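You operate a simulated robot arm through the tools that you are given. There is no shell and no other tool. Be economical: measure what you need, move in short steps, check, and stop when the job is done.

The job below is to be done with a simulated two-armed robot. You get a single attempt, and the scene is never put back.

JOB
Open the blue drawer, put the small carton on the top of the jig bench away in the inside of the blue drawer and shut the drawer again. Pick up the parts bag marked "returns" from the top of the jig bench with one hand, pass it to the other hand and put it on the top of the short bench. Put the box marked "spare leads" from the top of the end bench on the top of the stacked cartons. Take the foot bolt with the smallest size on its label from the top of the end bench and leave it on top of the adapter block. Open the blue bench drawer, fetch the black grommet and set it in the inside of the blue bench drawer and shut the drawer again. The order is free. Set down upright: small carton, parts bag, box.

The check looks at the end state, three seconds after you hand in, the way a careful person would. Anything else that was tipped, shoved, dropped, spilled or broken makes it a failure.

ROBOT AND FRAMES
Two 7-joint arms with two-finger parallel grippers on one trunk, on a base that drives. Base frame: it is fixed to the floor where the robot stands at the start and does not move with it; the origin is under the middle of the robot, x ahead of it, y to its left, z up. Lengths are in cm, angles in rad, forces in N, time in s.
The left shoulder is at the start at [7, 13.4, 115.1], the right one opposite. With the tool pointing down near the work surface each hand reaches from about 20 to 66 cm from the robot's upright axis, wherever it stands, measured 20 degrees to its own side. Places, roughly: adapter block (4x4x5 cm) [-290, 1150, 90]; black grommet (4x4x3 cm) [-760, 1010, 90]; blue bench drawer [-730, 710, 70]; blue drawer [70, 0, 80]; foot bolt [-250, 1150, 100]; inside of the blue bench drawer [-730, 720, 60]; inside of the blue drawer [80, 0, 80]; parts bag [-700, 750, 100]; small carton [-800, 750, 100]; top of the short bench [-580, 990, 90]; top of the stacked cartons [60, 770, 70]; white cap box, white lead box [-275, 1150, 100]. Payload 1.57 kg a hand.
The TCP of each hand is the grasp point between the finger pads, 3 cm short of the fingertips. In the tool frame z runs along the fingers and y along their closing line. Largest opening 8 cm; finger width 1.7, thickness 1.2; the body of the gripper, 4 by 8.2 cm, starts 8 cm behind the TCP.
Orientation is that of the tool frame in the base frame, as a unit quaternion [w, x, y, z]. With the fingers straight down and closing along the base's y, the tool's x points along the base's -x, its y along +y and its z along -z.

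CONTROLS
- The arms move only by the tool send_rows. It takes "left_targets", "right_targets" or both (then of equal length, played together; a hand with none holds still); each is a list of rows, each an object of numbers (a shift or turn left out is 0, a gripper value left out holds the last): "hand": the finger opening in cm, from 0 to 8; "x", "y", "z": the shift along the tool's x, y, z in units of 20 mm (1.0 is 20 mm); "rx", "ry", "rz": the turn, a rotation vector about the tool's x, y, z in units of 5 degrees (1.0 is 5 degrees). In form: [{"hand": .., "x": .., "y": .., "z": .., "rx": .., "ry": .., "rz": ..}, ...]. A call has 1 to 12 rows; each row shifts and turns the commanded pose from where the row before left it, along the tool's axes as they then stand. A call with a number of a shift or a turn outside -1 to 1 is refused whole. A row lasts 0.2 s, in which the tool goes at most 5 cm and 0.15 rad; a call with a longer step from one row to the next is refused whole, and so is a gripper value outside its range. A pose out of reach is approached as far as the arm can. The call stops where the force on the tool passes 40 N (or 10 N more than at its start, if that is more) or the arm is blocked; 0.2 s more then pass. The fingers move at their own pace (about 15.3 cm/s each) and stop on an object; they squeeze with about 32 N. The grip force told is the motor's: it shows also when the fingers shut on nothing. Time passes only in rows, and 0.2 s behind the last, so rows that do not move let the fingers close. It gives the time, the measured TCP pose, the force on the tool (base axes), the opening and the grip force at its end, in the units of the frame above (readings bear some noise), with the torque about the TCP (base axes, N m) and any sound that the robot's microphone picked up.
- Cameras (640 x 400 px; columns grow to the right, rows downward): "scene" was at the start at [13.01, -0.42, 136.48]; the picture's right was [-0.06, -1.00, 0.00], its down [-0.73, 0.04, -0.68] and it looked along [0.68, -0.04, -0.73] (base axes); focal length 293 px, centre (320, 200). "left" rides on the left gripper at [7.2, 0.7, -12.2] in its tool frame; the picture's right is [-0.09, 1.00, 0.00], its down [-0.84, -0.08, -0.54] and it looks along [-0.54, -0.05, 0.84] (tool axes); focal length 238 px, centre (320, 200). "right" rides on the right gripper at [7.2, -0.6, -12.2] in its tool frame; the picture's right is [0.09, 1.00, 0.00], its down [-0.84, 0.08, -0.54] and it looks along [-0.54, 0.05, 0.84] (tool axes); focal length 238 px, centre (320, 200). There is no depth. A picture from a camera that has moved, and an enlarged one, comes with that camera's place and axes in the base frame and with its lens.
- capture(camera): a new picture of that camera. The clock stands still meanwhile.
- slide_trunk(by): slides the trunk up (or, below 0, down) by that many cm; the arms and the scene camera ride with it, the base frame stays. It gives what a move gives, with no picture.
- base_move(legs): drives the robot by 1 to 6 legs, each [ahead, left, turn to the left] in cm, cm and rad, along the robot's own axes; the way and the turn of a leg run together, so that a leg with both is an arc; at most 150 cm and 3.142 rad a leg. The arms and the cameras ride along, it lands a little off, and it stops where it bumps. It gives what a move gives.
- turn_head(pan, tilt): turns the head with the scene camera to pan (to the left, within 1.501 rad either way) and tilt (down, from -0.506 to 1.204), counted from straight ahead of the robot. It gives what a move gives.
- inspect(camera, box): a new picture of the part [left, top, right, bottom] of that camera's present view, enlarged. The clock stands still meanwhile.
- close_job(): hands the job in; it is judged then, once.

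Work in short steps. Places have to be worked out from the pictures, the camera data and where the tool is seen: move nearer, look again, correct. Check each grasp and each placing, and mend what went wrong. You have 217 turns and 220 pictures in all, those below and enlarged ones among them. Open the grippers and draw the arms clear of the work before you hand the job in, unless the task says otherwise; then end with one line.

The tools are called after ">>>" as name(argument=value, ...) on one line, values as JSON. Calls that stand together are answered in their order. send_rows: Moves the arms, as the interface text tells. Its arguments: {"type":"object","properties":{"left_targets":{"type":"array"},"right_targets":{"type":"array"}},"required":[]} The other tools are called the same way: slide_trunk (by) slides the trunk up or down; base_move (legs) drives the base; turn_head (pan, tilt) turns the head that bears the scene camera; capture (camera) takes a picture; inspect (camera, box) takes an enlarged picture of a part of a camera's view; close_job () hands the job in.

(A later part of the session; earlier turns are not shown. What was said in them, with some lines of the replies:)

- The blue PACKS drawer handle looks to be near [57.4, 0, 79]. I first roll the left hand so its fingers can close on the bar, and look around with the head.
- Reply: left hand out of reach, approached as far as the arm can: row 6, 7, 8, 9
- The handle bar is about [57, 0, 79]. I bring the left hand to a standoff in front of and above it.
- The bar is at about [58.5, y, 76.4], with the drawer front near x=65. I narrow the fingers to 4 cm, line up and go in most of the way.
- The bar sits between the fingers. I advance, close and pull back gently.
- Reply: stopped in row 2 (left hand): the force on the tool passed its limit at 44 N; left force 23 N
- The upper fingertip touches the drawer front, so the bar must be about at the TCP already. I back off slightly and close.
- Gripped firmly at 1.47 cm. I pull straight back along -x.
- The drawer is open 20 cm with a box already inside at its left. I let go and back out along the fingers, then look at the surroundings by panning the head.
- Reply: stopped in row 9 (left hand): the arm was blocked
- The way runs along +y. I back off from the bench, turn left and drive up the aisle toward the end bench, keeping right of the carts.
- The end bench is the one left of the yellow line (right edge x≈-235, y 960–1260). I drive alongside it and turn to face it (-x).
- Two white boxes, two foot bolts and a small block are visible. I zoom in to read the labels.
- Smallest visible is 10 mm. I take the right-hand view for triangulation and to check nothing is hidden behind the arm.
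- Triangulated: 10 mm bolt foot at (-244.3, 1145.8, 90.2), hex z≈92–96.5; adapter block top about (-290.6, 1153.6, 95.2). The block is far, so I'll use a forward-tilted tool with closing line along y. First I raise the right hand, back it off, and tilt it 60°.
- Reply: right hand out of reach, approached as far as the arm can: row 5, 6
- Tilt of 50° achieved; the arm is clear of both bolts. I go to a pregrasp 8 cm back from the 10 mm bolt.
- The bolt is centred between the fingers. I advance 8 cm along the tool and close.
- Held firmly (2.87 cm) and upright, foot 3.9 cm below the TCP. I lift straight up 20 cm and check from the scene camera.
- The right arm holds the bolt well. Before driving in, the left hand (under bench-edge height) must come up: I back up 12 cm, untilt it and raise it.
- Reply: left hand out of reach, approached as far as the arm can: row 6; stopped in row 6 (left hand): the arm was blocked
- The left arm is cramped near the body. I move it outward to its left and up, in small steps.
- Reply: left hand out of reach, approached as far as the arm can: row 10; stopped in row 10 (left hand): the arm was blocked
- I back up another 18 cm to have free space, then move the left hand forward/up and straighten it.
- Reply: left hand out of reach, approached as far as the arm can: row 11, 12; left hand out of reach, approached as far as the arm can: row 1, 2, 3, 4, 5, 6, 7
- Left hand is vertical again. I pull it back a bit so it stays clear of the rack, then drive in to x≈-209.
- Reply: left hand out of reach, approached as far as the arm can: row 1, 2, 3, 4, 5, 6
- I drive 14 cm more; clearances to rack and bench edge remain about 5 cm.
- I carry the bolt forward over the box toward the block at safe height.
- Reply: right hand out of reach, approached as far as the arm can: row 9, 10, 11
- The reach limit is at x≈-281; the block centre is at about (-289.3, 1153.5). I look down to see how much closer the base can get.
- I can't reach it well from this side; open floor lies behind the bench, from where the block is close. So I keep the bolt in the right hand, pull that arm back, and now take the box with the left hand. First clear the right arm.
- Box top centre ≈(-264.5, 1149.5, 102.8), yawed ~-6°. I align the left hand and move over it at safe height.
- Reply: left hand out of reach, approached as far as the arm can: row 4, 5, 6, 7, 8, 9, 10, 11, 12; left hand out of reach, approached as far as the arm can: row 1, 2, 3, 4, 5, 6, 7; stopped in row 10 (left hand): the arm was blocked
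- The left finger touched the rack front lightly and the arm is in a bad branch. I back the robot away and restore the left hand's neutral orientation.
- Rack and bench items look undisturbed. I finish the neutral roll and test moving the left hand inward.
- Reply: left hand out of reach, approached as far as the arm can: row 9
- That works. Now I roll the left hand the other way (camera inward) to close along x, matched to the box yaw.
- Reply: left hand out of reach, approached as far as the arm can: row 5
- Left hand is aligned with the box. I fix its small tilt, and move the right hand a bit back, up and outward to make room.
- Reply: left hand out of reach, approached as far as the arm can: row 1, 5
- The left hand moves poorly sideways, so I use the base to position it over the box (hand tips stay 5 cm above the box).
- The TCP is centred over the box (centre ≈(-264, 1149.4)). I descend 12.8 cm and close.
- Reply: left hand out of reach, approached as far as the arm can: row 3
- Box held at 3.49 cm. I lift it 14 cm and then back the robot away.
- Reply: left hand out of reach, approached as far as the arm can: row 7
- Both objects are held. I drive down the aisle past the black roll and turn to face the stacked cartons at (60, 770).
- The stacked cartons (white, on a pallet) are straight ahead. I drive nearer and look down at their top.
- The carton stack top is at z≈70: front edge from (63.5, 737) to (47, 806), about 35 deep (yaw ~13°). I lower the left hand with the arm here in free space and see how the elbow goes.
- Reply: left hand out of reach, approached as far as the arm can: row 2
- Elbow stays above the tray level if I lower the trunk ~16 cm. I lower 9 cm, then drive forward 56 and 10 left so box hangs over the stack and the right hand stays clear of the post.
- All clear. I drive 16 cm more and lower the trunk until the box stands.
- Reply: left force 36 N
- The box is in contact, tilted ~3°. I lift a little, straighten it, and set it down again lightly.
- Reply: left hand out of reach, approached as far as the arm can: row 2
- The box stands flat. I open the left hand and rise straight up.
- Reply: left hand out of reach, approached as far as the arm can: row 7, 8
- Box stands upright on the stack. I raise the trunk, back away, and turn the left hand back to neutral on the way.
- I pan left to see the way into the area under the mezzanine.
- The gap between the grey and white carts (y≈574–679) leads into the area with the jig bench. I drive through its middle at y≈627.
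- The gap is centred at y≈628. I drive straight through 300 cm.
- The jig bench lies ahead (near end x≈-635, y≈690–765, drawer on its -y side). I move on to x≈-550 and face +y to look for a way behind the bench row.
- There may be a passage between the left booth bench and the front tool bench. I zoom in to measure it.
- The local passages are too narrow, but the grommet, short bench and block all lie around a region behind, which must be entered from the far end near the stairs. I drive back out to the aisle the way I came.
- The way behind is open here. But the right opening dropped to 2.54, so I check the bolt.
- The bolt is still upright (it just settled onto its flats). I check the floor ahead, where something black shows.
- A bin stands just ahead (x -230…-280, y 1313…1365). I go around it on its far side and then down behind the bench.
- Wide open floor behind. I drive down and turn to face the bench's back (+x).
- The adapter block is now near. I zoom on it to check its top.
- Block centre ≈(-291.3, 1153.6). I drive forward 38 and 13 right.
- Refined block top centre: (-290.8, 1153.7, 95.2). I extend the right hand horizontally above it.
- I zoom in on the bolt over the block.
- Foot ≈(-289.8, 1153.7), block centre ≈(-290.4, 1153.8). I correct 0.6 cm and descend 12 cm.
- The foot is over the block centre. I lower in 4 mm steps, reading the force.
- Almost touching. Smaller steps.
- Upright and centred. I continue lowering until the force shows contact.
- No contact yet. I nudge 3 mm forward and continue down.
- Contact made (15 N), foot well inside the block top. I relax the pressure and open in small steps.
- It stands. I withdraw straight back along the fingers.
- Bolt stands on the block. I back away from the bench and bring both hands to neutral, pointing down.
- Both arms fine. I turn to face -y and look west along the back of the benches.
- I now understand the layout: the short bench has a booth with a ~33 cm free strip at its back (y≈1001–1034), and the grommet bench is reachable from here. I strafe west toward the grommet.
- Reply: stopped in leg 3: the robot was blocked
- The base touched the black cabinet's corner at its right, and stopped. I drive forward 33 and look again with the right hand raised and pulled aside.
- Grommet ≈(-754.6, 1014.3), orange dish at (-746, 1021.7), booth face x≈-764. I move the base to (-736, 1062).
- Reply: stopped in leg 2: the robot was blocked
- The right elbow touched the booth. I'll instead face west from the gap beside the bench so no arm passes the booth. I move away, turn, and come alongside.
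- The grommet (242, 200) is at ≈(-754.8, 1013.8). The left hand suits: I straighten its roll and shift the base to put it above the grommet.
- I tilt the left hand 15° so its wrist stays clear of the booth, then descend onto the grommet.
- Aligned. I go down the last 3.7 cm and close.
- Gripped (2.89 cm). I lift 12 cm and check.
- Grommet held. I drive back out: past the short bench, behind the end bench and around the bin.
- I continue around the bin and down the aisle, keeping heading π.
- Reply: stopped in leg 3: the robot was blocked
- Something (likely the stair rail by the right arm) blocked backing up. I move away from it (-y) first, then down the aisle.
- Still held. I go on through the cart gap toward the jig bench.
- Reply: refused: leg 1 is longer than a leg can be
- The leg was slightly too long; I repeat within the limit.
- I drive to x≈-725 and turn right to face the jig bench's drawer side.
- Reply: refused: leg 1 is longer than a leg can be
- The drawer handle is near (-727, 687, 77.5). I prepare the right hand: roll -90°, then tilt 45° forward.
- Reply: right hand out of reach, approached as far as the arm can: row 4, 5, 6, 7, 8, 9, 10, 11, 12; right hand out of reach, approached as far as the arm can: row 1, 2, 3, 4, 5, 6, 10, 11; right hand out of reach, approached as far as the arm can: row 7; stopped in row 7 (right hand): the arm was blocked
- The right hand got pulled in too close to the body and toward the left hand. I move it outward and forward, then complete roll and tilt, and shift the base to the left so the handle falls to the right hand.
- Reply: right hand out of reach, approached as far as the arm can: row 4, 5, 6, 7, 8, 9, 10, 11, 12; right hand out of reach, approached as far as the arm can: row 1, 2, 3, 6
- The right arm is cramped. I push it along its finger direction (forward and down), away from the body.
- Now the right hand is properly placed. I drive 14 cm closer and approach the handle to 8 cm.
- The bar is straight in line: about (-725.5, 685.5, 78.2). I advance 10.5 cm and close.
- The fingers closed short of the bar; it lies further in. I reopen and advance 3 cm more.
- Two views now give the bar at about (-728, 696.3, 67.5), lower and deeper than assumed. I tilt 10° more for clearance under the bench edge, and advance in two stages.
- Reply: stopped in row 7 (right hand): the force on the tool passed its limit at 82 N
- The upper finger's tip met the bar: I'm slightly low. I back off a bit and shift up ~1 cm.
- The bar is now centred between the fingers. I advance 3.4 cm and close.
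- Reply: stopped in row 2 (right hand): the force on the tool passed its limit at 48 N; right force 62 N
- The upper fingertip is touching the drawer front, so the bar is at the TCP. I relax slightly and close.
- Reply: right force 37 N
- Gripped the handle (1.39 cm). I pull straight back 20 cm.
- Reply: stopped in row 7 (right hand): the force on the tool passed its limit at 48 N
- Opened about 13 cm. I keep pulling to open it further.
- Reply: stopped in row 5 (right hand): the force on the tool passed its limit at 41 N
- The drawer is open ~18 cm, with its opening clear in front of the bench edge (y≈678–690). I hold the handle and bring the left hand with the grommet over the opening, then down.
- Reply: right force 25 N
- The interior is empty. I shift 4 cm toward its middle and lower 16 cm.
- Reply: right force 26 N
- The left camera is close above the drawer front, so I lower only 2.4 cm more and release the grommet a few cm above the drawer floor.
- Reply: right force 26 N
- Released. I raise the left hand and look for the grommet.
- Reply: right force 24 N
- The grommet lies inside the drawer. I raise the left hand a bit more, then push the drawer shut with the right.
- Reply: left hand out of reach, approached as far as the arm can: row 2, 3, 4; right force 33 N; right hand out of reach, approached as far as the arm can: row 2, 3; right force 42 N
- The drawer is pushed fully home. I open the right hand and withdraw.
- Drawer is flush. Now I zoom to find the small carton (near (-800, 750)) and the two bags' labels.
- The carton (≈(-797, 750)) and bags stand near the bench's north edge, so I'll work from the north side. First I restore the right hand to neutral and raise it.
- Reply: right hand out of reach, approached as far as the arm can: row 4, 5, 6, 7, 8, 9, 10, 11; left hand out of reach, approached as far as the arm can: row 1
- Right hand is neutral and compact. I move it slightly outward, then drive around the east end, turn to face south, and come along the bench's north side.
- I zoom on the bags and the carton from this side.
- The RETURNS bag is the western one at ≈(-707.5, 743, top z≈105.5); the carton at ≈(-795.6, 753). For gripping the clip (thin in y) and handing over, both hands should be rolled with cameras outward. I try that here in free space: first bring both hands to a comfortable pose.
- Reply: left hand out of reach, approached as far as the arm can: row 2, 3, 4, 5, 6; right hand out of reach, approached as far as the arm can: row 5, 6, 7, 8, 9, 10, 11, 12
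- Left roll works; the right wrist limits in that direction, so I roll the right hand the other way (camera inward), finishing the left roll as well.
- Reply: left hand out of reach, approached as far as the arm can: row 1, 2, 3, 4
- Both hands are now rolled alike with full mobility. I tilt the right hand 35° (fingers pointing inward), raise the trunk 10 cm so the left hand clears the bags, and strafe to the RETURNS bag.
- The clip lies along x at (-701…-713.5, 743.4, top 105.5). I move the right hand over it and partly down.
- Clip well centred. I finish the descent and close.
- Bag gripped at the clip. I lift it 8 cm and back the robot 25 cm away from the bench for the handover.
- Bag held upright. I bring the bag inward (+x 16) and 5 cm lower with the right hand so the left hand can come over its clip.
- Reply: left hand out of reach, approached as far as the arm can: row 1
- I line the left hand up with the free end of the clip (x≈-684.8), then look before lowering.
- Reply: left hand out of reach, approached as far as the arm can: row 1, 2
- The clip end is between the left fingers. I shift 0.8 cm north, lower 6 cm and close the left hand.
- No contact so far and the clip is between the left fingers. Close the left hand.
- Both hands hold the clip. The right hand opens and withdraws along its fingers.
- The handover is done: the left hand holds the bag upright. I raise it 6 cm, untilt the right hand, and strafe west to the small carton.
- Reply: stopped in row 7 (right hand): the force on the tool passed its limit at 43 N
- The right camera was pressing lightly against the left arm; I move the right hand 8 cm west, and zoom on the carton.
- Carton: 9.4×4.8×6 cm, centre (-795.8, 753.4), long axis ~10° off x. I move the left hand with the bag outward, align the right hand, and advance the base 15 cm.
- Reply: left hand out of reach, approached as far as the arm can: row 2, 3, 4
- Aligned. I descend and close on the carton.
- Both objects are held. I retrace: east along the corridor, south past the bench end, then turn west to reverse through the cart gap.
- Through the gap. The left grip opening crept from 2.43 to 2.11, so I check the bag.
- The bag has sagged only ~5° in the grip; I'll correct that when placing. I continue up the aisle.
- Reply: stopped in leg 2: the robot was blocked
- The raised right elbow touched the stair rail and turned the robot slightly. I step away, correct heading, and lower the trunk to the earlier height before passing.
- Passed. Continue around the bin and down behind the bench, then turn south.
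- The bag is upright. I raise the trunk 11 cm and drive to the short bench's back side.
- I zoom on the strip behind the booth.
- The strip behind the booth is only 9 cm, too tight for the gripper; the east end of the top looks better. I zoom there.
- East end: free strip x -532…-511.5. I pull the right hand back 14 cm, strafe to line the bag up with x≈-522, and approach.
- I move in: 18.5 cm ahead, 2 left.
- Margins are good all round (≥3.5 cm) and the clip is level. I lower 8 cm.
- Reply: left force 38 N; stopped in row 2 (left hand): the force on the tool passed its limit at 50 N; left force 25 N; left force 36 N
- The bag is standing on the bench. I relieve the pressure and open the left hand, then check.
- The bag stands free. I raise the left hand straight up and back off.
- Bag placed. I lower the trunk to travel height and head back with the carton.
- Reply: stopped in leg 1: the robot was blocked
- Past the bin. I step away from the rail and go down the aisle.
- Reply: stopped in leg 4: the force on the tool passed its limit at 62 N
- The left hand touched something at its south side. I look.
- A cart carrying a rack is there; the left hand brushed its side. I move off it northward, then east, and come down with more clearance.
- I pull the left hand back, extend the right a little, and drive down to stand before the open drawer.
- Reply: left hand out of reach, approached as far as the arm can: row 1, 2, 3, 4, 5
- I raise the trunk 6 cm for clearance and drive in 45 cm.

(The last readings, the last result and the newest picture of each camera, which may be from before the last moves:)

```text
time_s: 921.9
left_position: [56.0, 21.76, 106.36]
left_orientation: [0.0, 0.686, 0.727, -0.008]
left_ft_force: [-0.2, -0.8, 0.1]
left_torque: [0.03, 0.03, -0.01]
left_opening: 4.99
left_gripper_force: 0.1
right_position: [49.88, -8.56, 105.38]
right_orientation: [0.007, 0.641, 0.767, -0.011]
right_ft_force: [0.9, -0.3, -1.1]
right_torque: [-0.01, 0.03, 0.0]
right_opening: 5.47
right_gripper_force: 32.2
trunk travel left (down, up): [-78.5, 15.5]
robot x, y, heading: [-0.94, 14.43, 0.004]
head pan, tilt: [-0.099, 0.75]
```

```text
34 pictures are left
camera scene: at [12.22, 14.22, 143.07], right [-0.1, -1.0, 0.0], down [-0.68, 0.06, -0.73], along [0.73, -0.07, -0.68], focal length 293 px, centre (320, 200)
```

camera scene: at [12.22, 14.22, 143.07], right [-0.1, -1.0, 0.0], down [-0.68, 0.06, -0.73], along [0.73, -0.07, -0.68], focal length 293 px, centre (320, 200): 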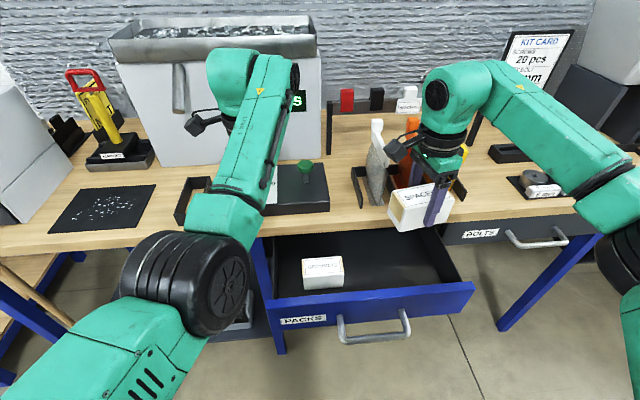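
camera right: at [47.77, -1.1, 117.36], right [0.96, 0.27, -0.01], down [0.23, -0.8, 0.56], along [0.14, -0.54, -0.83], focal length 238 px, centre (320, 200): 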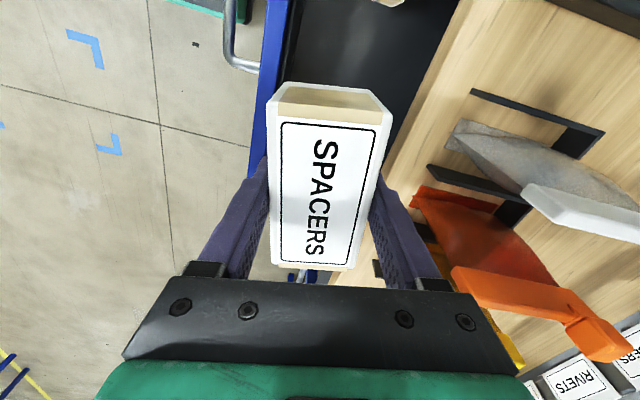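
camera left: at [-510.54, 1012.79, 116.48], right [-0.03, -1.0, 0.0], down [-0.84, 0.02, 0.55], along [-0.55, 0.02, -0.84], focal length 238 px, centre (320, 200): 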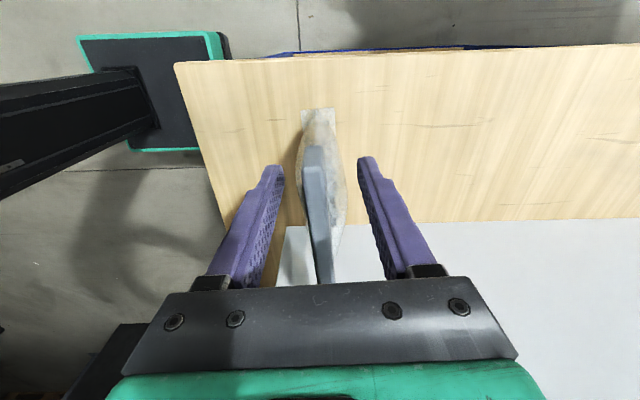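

The carton is over the drawer's free right part. I shift 3 cm forward and descend 22 cm.

>>> send_rows(right_targets=[{"y": 0.8}, {"y": 0.7}, {"z": 1}, {"z": 1}, {"z": 1}, {"z": 1}, {"z": 1}, {"z": 1}, {"z": 1}, {"z": 1}, {"z": 1}, {"z": 1}])

>>> capture(camera="right")

>>> capture(camera="scene")

```text
time_s: 924.5
left_position: [56.08, 21.92, 106.11]
left_orientation: [-0.001, 0.687, 0.727, -0.008]
left_ft_force: [0.1, -0.7, 0.8]
left_torque: [0.01, 0.01, 0.05]
left_opening: 5.05
left_gripper_force: 0.0
right_position: [52.97, -8.43, 85.28]
right_orientation: [0.008, 0.641, 0.767, -0.011]
right_ft_force: [-0.7, -1.0, -1.1]
right_torque: [0.0, 0.01, 0.01]
right_opening: 5.46
right_gripper_force: 31.7
trunk travel left (down, up): [-78.5, 15.5]
robot x, y, heading: [-0.84, 15.17, 0.001]
head pan, tilt: [-0.099, 0.75]
```

```text
33 pictures are left
camera right: at [50.83, -1.05, 97.29], right [0.96, 0.27, -0.01], down [0.23, -0.8, 0.56], along [0.14, -0.54, -0.83], focal length 238 px, centre (320, 200)
```

right: 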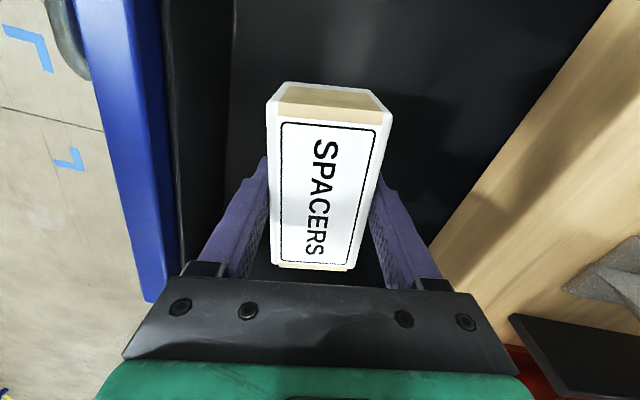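

```text
32 pictures are left
camera scene: at [12.39, 14.21, 143.06], right [-0.1, -1.0, 0.0], down [-0.68, 0.06, -0.73], along [0.73, -0.07, -0.68], focal length 293 px, centre (320, 200)
```

scene: 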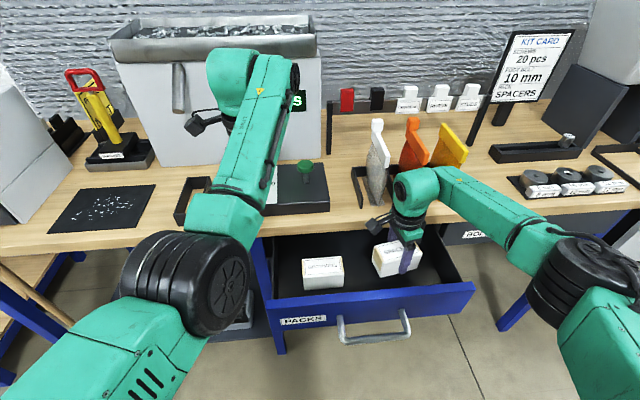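

The bench edge is nearer than I'd like, so I centre the hand (2 cm back) and descend in steps to contact.

>>> send_rows(right_targets=[{"y": -1}, {"z": 0.8}, {"z": 0.8}, {"z": 0.5}, {"z": 0.3}, {"z": 0.2}])

>>> send_rows(right_targets=[{"z": 0.3}, {"z": 0.3}, {"z": 0.3}, {"z": 0.3}])

```text
time_s: 925.9
left_position: [55.99, 21.82, 106.33]
left_orientation: [0.001, 0.687, 0.727, -0.008]
left_ft_force: [0.3, -0.5, -0.1]
left_torque: [-0.03, 0.01, 0.01]
left_opening: 5.02
left_gripper_force: 0.0
right_position: [50.78, -8.97, 80.21]
right_orientation: [0.008, 0.641, 0.767, -0.008]
right_ft_force: [1.6, -1.8, 4.5]
right_torque: [0.33, -0.23, -0.09]
right_opening: 5.46
right_gripper_force: 31.8
trunk travel left (down, up): [-78.5, 15.5]
robot x, y, heading: [-1.51, 14.72, 0.004]
head pan, tilt: [-0.099, 0.75]
```

```text
time_s: 926.7
left_position: [55.83, 21.92, 106.25]
left_orientation: [0.001, 0.686, 0.727, -0.009]
left_ft_force: [0.3, 0.8, -0.3]
left_torque: [0.03, 0.01, -0.03]
left_opening: 4.99
left_gripper_force: 0.0
right_position: [51.03, -8.76, 79.08]
right_orientation: [0.009, 0.64, 0.768, -0.005]
right_ft_force: [-1.5, 0.0, 22.3]
right_torque: [-0.75, 0.51, 0.13]
right_opening: 5.45
right_gripper_force: 31.7
trunk travel left (down, up): [-78.5, 15.5]
robot x, y, heading: [-0.96, 15.08, 0.003]
head pan, tilt: [-0.099, 0.75]
stopped in row 3 (right hand): the force on the tool passed its limit at 45 N (the readings are from after the stop); the commanded pose is now the measured one
```

Contact with the drawer floor (z≈75). I relax, open, and rise.

>>> send_rows(right_targets=[{"z": -0.1}, {}, {"hand": 6.2}, {"hand": 7}, {}])

>>> send_rows(right_targets=[{"z": -1}, {"z": -1}, {"z": -1}, {"z": -1}, {"z": -1}, {"z": -1}, {"z": -1}, {"z": -1}, {"z": -1}, {"z": -1}])

>>> capture(camera="right")

```text
time_s: 927.9
left_position: [55.88, 21.89, 106.33]
left_orientation: [0.001, 0.686, 0.727, -0.007]
left_ft_force: [-1.3, -0.3, 0.2]
left_torque: [-0.01, -0.02, 0.01]
left_opening: 4.99
left_gripper_force: 0.0
right_position: [50.9, -8.93, 79.03]
right_orientation: [0.008, 0.641, 0.768, -0.008]
right_ft_force: [-0.5, -1.6, 16.0]
right_torque: [0.16, -0.56, 0.06]
right_opening: 6.89
right_gripper_force: 0.0
trunk travel left (down, up): [-78.5, 15.5]
robot x, y, heading: [-1.19, 15.12, 0.002]
head pan, tilt: [-0.099, 0.75]
```

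```text
time_s: 930.1
left_position: [55.95, 21.87, 106.21]
left_orientation: [0.001, 0.687, 0.727, -0.009]
left_ft_force: [0.0, -0.9, -0.2]
left_torque: [0.0, 0.0, 0.0]
left_opening: 5.02
left_gripper_force: 0.0
right_position: [51.11, -8.46, 98.98]
right_orientation: [0.006, 0.641, 0.768, -0.008]
right_ft_force: [-0.2, -0.4, -0.3]
right_torque: [-0.02, 0.03, 0.02]
right_opening: 7.0
right_gripper_force: 0.1
trunk travel left (down, up): [-78.5, 15.5]
robot x, y, heading: [-0.9, 15.03, 0.006]
head pan, tilt: [-0.099, 0.75]
```

```text
31 pictures are left
camera right: at [48.97, -1.17, 110.96], right [0.96, 0.27, -0.01], down [0.23, -0.8, 0.56], along [0.14, -0.54, -0.83], focal length 238 px, centre (320, 200)
```

right: 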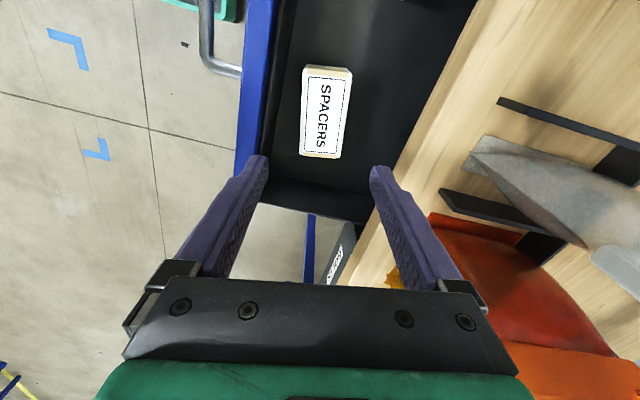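

Carton sits upright in the drawer. To close it, I back off 37 cm, centre on the handle, close the right fingers and tilt them 30° to push the handle bar.

>>> base_move(legs=[[-37, 8.5, 0]])

>>> send_rows(right_targets=[{"hand": 0, "rx": -1}, {"rx": -1}, {"rx": -1}, {"rx": -1}, {"rx": -1}, {"rx": -1}])

>>> send_rows(right_targets=[{"z": 0.844, "y": -0.49}, {"z": 0.844, "y": -0.49}, {"z": 0.844, "y": -0.49}, {"z": 0.844, "y": -0.49}, {"z": 0.844, "y": -0.49}, {"z": 0.844, "y": -0.49}, {"z": 0.844, "y": -0.49}, {"z": 0.844, "y": -0.49}, {"z": 0.844, "y": -0.49}, {"z": 0.844, "y": -0.49}])

>>> capture(camera="scene")

```text
time_s: 932.5
left_position: [19.18, 29.95, 106.19]
left_orientation: [0.0, 0.687, 0.726, -0.008]
left_ft_force: [0.0, 0.6, 0.4]
left_torque: [-0.04, 0.0, 0.0]
left_opening: 5.0
left_gripper_force: 0.1
right_position: [14.08, -0.43, 98.84]
right_orientation: [0.006, 0.642, 0.767, -0.008]
right_ft_force: [-0.7, -0.2, 0.1]
right_torque: [-0.03, -0.03, -0.01]
right_opening: 6.99
right_gripper_force: 0.0
trunk travel left (down, up): [-78.5, 15.5]
robot x, y, heading: [-38.03, 23.0, -0.001]
head pan, tilt: [-0.099, 0.75]
```

```text
time_s: 933.9
left_position: [19.05, 29.88, 106.3]
left_orientation: [-0.001, 0.688, 0.726, -0.008]
left_ft_force: [0.7, -0.2, 0.7]
left_torque: [0.0, -0.06, 0.0]
left_opening: 5.02
left_gripper_force: 0.0
right_position: [14.05, -0.46, 98.94]
right_orientation: [0.173, 0.618, 0.743, 0.191]
right_ft_force: [-1.1, -0.6, 0.7]
right_torque: [0.03, 0.02, 0.03]
right_opening: 0.0
right_gripper_force: 21.2
trunk travel left (down, up): [-78.5, 15.5]
robot x, y, heading: [-38.25, 23.06, 0.005]
head pan, tilt: [-0.099, 0.75]
```

```text
time_s: 936.1
left_position: [19.13, 29.91, 106.17]
left_orientation: [0.0, 0.688, 0.726, -0.009]
left_ft_force: [-0.2, 0.3, -0.2]
left_torque: [-0.01, -0.01, 0.05]
left_opening: 4.99
left_gripper_force: 0.0
right_position: [13.98, -0.86, 79.33]
right_orientation: [0.173, 0.619, 0.742, 0.191]
right_ft_force: [0.3, -0.1, 0.1]
right_torque: [-0.02, 0.02, -0.02]
right_opening: 0.0
right_gripper_force: 21.5
trunk travel left (down, up): [-78.5, 15.5]
robot x, y, heading: [-38.03, 23.37, 0.002]
head pan, tilt: [-0.099, 0.75]
```

```text
30 pictures are left
camera scene: at [-24.66, 22.38, 143.06], right [-0.1, -1.0, 0.0], down [-0.68, 0.07, -0.73], along [0.73, -0.07, -0.68], focal length 293 px, centre (320, 200)
```

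scene: 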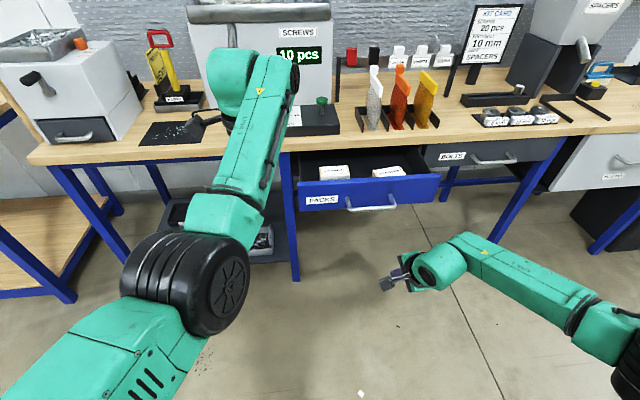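

The hand is in line with the handle (y≈-0.5). I drive forward to push the drawer shut.

>>> base_move(legs=[[22, 0, 0]])

>>> base_move(legs=[[12, 0, 0]])

>>> capture(camera="right")

```text
time_s: 937.8
left_position: [40.73, 29.56, 106.26]
left_orientation: [0.001, 0.689, 0.725, -0.009]
left_ft_force: [-0.3, -0.2, 0.2]
left_torque: [-0.01, -0.02, 0.0]
left_opening: 5.01
left_gripper_force: 0.0
right_position: [35.52, -1.12, 79.37]
right_orientation: [0.173, 0.62, 0.742, 0.19]
right_ft_force: [0.0, -0.1, 0.3]
right_torque: [0.01, -0.02, 0.01]
right_opening: 0.01
right_gripper_force: 21.0
trunk travel left (down, up): [-78.5, 15.5]
robot x, y, heading: [-16.22, 22.9, -0.004]
head pan, tilt: [-0.099, 0.75]
```

```text
time_s: 939.0
left_position: [52.81, 29.52, 106.21]
left_orientation: [0.001, 0.69, 0.724, -0.008]
left_ft_force: [-0.6, -0.4, -0.8]
left_torque: [0.0, -0.01, 0.02]
left_opening: 5.01
left_gripper_force: 0.1
right_position: [47.44, -1.2, 79.53]
right_orientation: [0.175, 0.62, 0.741, 0.19]
right_ft_force: [-0.4, 0.4, -0.8]
right_torque: [0.02, 0.0, -0.02]
right_opening: 0.01
right_gripper_force: 21.2
trunk travel left (down, up): [-78.5, 15.5]
robot x, y, heading: [-4.13, 23.11, -0.002]
head pan, tilt: [-0.099, 0.75]
```

```text
29 pictures are left
camera right: at [39.6, 5.08, 89.52], right [0.83, 0.25, 0.49], down [-0.06, -0.85, 0.53], along [0.55, -0.47, -0.69], focal length 238 px, centre (320, 200)
```

right: 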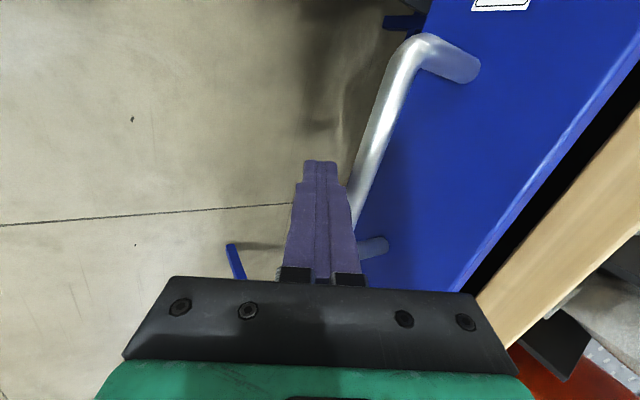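

The drawer is moving in. I push the remaining way.

>>> base_move(legs=[[7, 0, 0]])

>>> base_move(legs=[[3, 0, 0]])

>>> capture(camera="right")

```text
time_s: 940.1
left_position: [59.92, 29.47, 106.07]
left_orientation: [0.0, 0.69, 0.724, -0.01]
left_ft_force: [-0.1, 0.9, -0.4]
left_torque: [0.01, 0.03, 0.0]
left_opening: 4.99
left_gripper_force: 0.0
right_position: [54.1, -1.37, 78.92]
right_orientation: [0.167, 0.623, 0.742, 0.182]
right_ft_force: [-0.3, -0.9, 0.1]
right_torque: [0.0, -0.05, -0.03]
right_opening: 0.0
right_gripper_force: 21.1
trunk travel left (down, up): [-78.5, 15.5]
robot x, y, heading: [2.44, 22.72, -0.003]
head pan, tilt: [-0.099, 0.75]
stopped in leg 1: the force on the tool passed its limit at 82 N (the readings are from after the stop); the commanded pose is now the measured one
```

```text
time_s: 941.0
left_position: [60.69, 29.45, 106.6]
left_orientation: [0.002, 0.69, 0.724, -0.007]
left_ft_force: [-0.3, 0.0, 0.0]
left_torque: [0.02, -0.02, 0.03]
left_opening: 4.97
left_gripper_force: 0.1
right_position: [54.27, -1.19, 78.74]
right_orientation: [0.162, 0.624, 0.744, 0.176]
right_ft_force: [-17.2, -0.2, 15.9]
right_torque: [-0.12, -0.38, -0.16]
right_opening: 0.0
right_gripper_force: 21.6
trunk travel left (down, up): [-78.5, 15.5]
robot x, y, heading: [4.51, 22.72, -0.008]
head pan, tilt: [-0.099, 0.75]
stopped in leg 1: the force on the tool passed its limit at 55 N (the readings are from after the stop); the commanded pose is now the measured one
```

```text
28 pictures are left
camera right: at [46.67, 5.05, 89.15], right [0.85, 0.25, 0.46], down [-0.04, -0.85, 0.53], along [0.52, -0.47, -0.71], focal length 238 px, centre (320, 200)
```

right: 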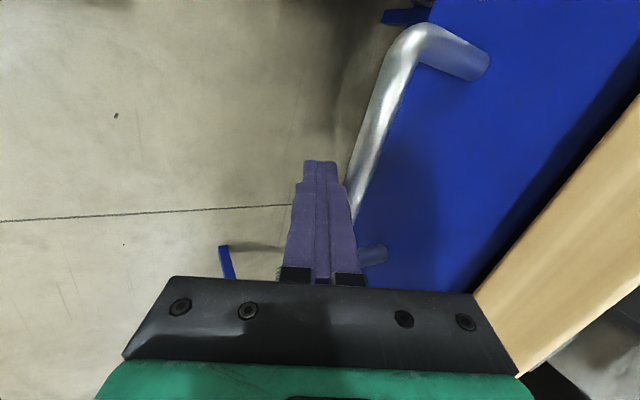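

The drawer hit its stop. I back away and look.

>>> base_move(legs=[[-45, 0, 0]])

>>> capture(camera="scene")

>>> inspect(camera="scene", box=[270, 120, 462, 240])

```text
time_s: 943.7
left_position: [16.83, 29.92, 106.19]
left_orientation: [-0.001, 0.687, 0.727, -0.008]
left_ft_force: [0.1, 0.5, 0.2]
left_torque: [0.03, 0.02, 0.0]
left_opening: 5.02
left_gripper_force: 0.0
right_position: [10.64, -0.96, 78.36]
right_orientation: [0.159, 0.62, 0.748, 0.176]
right_ft_force: [0.3, -0.3, 0.0]
right_torque: [0.02, 0.01, 0.03]
right_opening: 0.01
right_gripper_force: 21.2
trunk travel left (down, up): [-78.5, 15.5]
robot x, y, heading: [-40.29, 23.09, 0.002]
head pan, tilt: [-0.099, 0.75]
```

```text
27 pictures are left
camera scene: at [-26.85, 22.38, 143.05], right [-0.1, -1.0, 0.0], down [-0.68, 0.07, -0.73], along [0.73, -0.07, -0.68], focal length 293 px, centre (320, 200)
```

scene: 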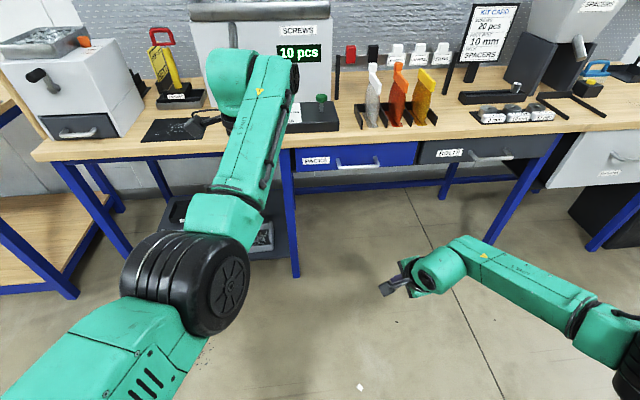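

```text
3.33 times, centred on (366, 180) of scene
camera zoom: at [-26.85, 22.38, 143.05], right [-0.1, -1.0, 0.0], down [-0.68, 0.07, -0.73], along [0.73, -0.07, -0.68], focal length 977 px, centre (167, 267)
```

zoom: 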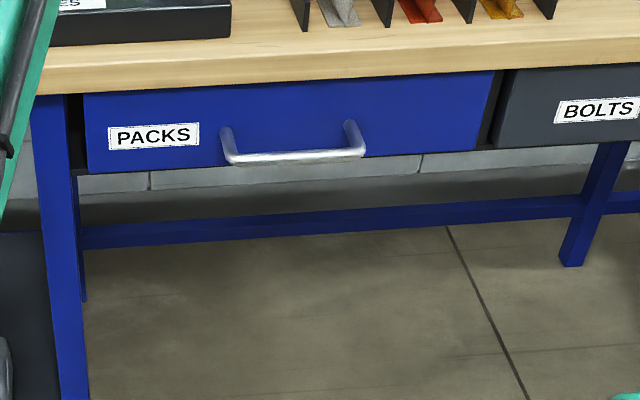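

Drawer is shut flush. I open both grippers, well clear of everything, and hand in.

>>> send_rows(left_targets=[{"hand": 8}, {}, {}], right_targets=[{"hand": 8}, {}, {}])

>>> close_job()

```text
time_s: 944.5
left_position: [16.72, 29.9, 106.22]
left_orientation: [0.0, 0.687, 0.727, -0.009]
left_ft_force: [0.5, -1.1, 0.2]
left_torque: [-0.01, 0.02, -0.02]
left_opening: 7.99
left_gripper_force: 0.0
right_position: [10.58, -0.8, 78.42]
right_orientation: [0.159, 0.621, 0.747, 0.176]
right_ft_force: [-0.3, -0.6, -0.1]
right_torque: [0.0, 0.0, -0.01]
right_opening: 7.99
right_gripper_force: 0.0
trunk travel left (down, up): [-78.5, 15.5]
robot x, y, heading: [-40.47, 22.98, 0.01]
head pan, tilt: [-0.099, 0.75]
```

```text
The job is handed in.
```

All five parts of the job are done and handed in, but the robot bumped other things on the way: the left hand hit a rack cart at about 62 N, a finger touched the server rack by the end bench, and it brushed a cabinet, a booth and the stair rail; nothing looked tipped in the pictures I took, but I could not confirm that none of them shifted.
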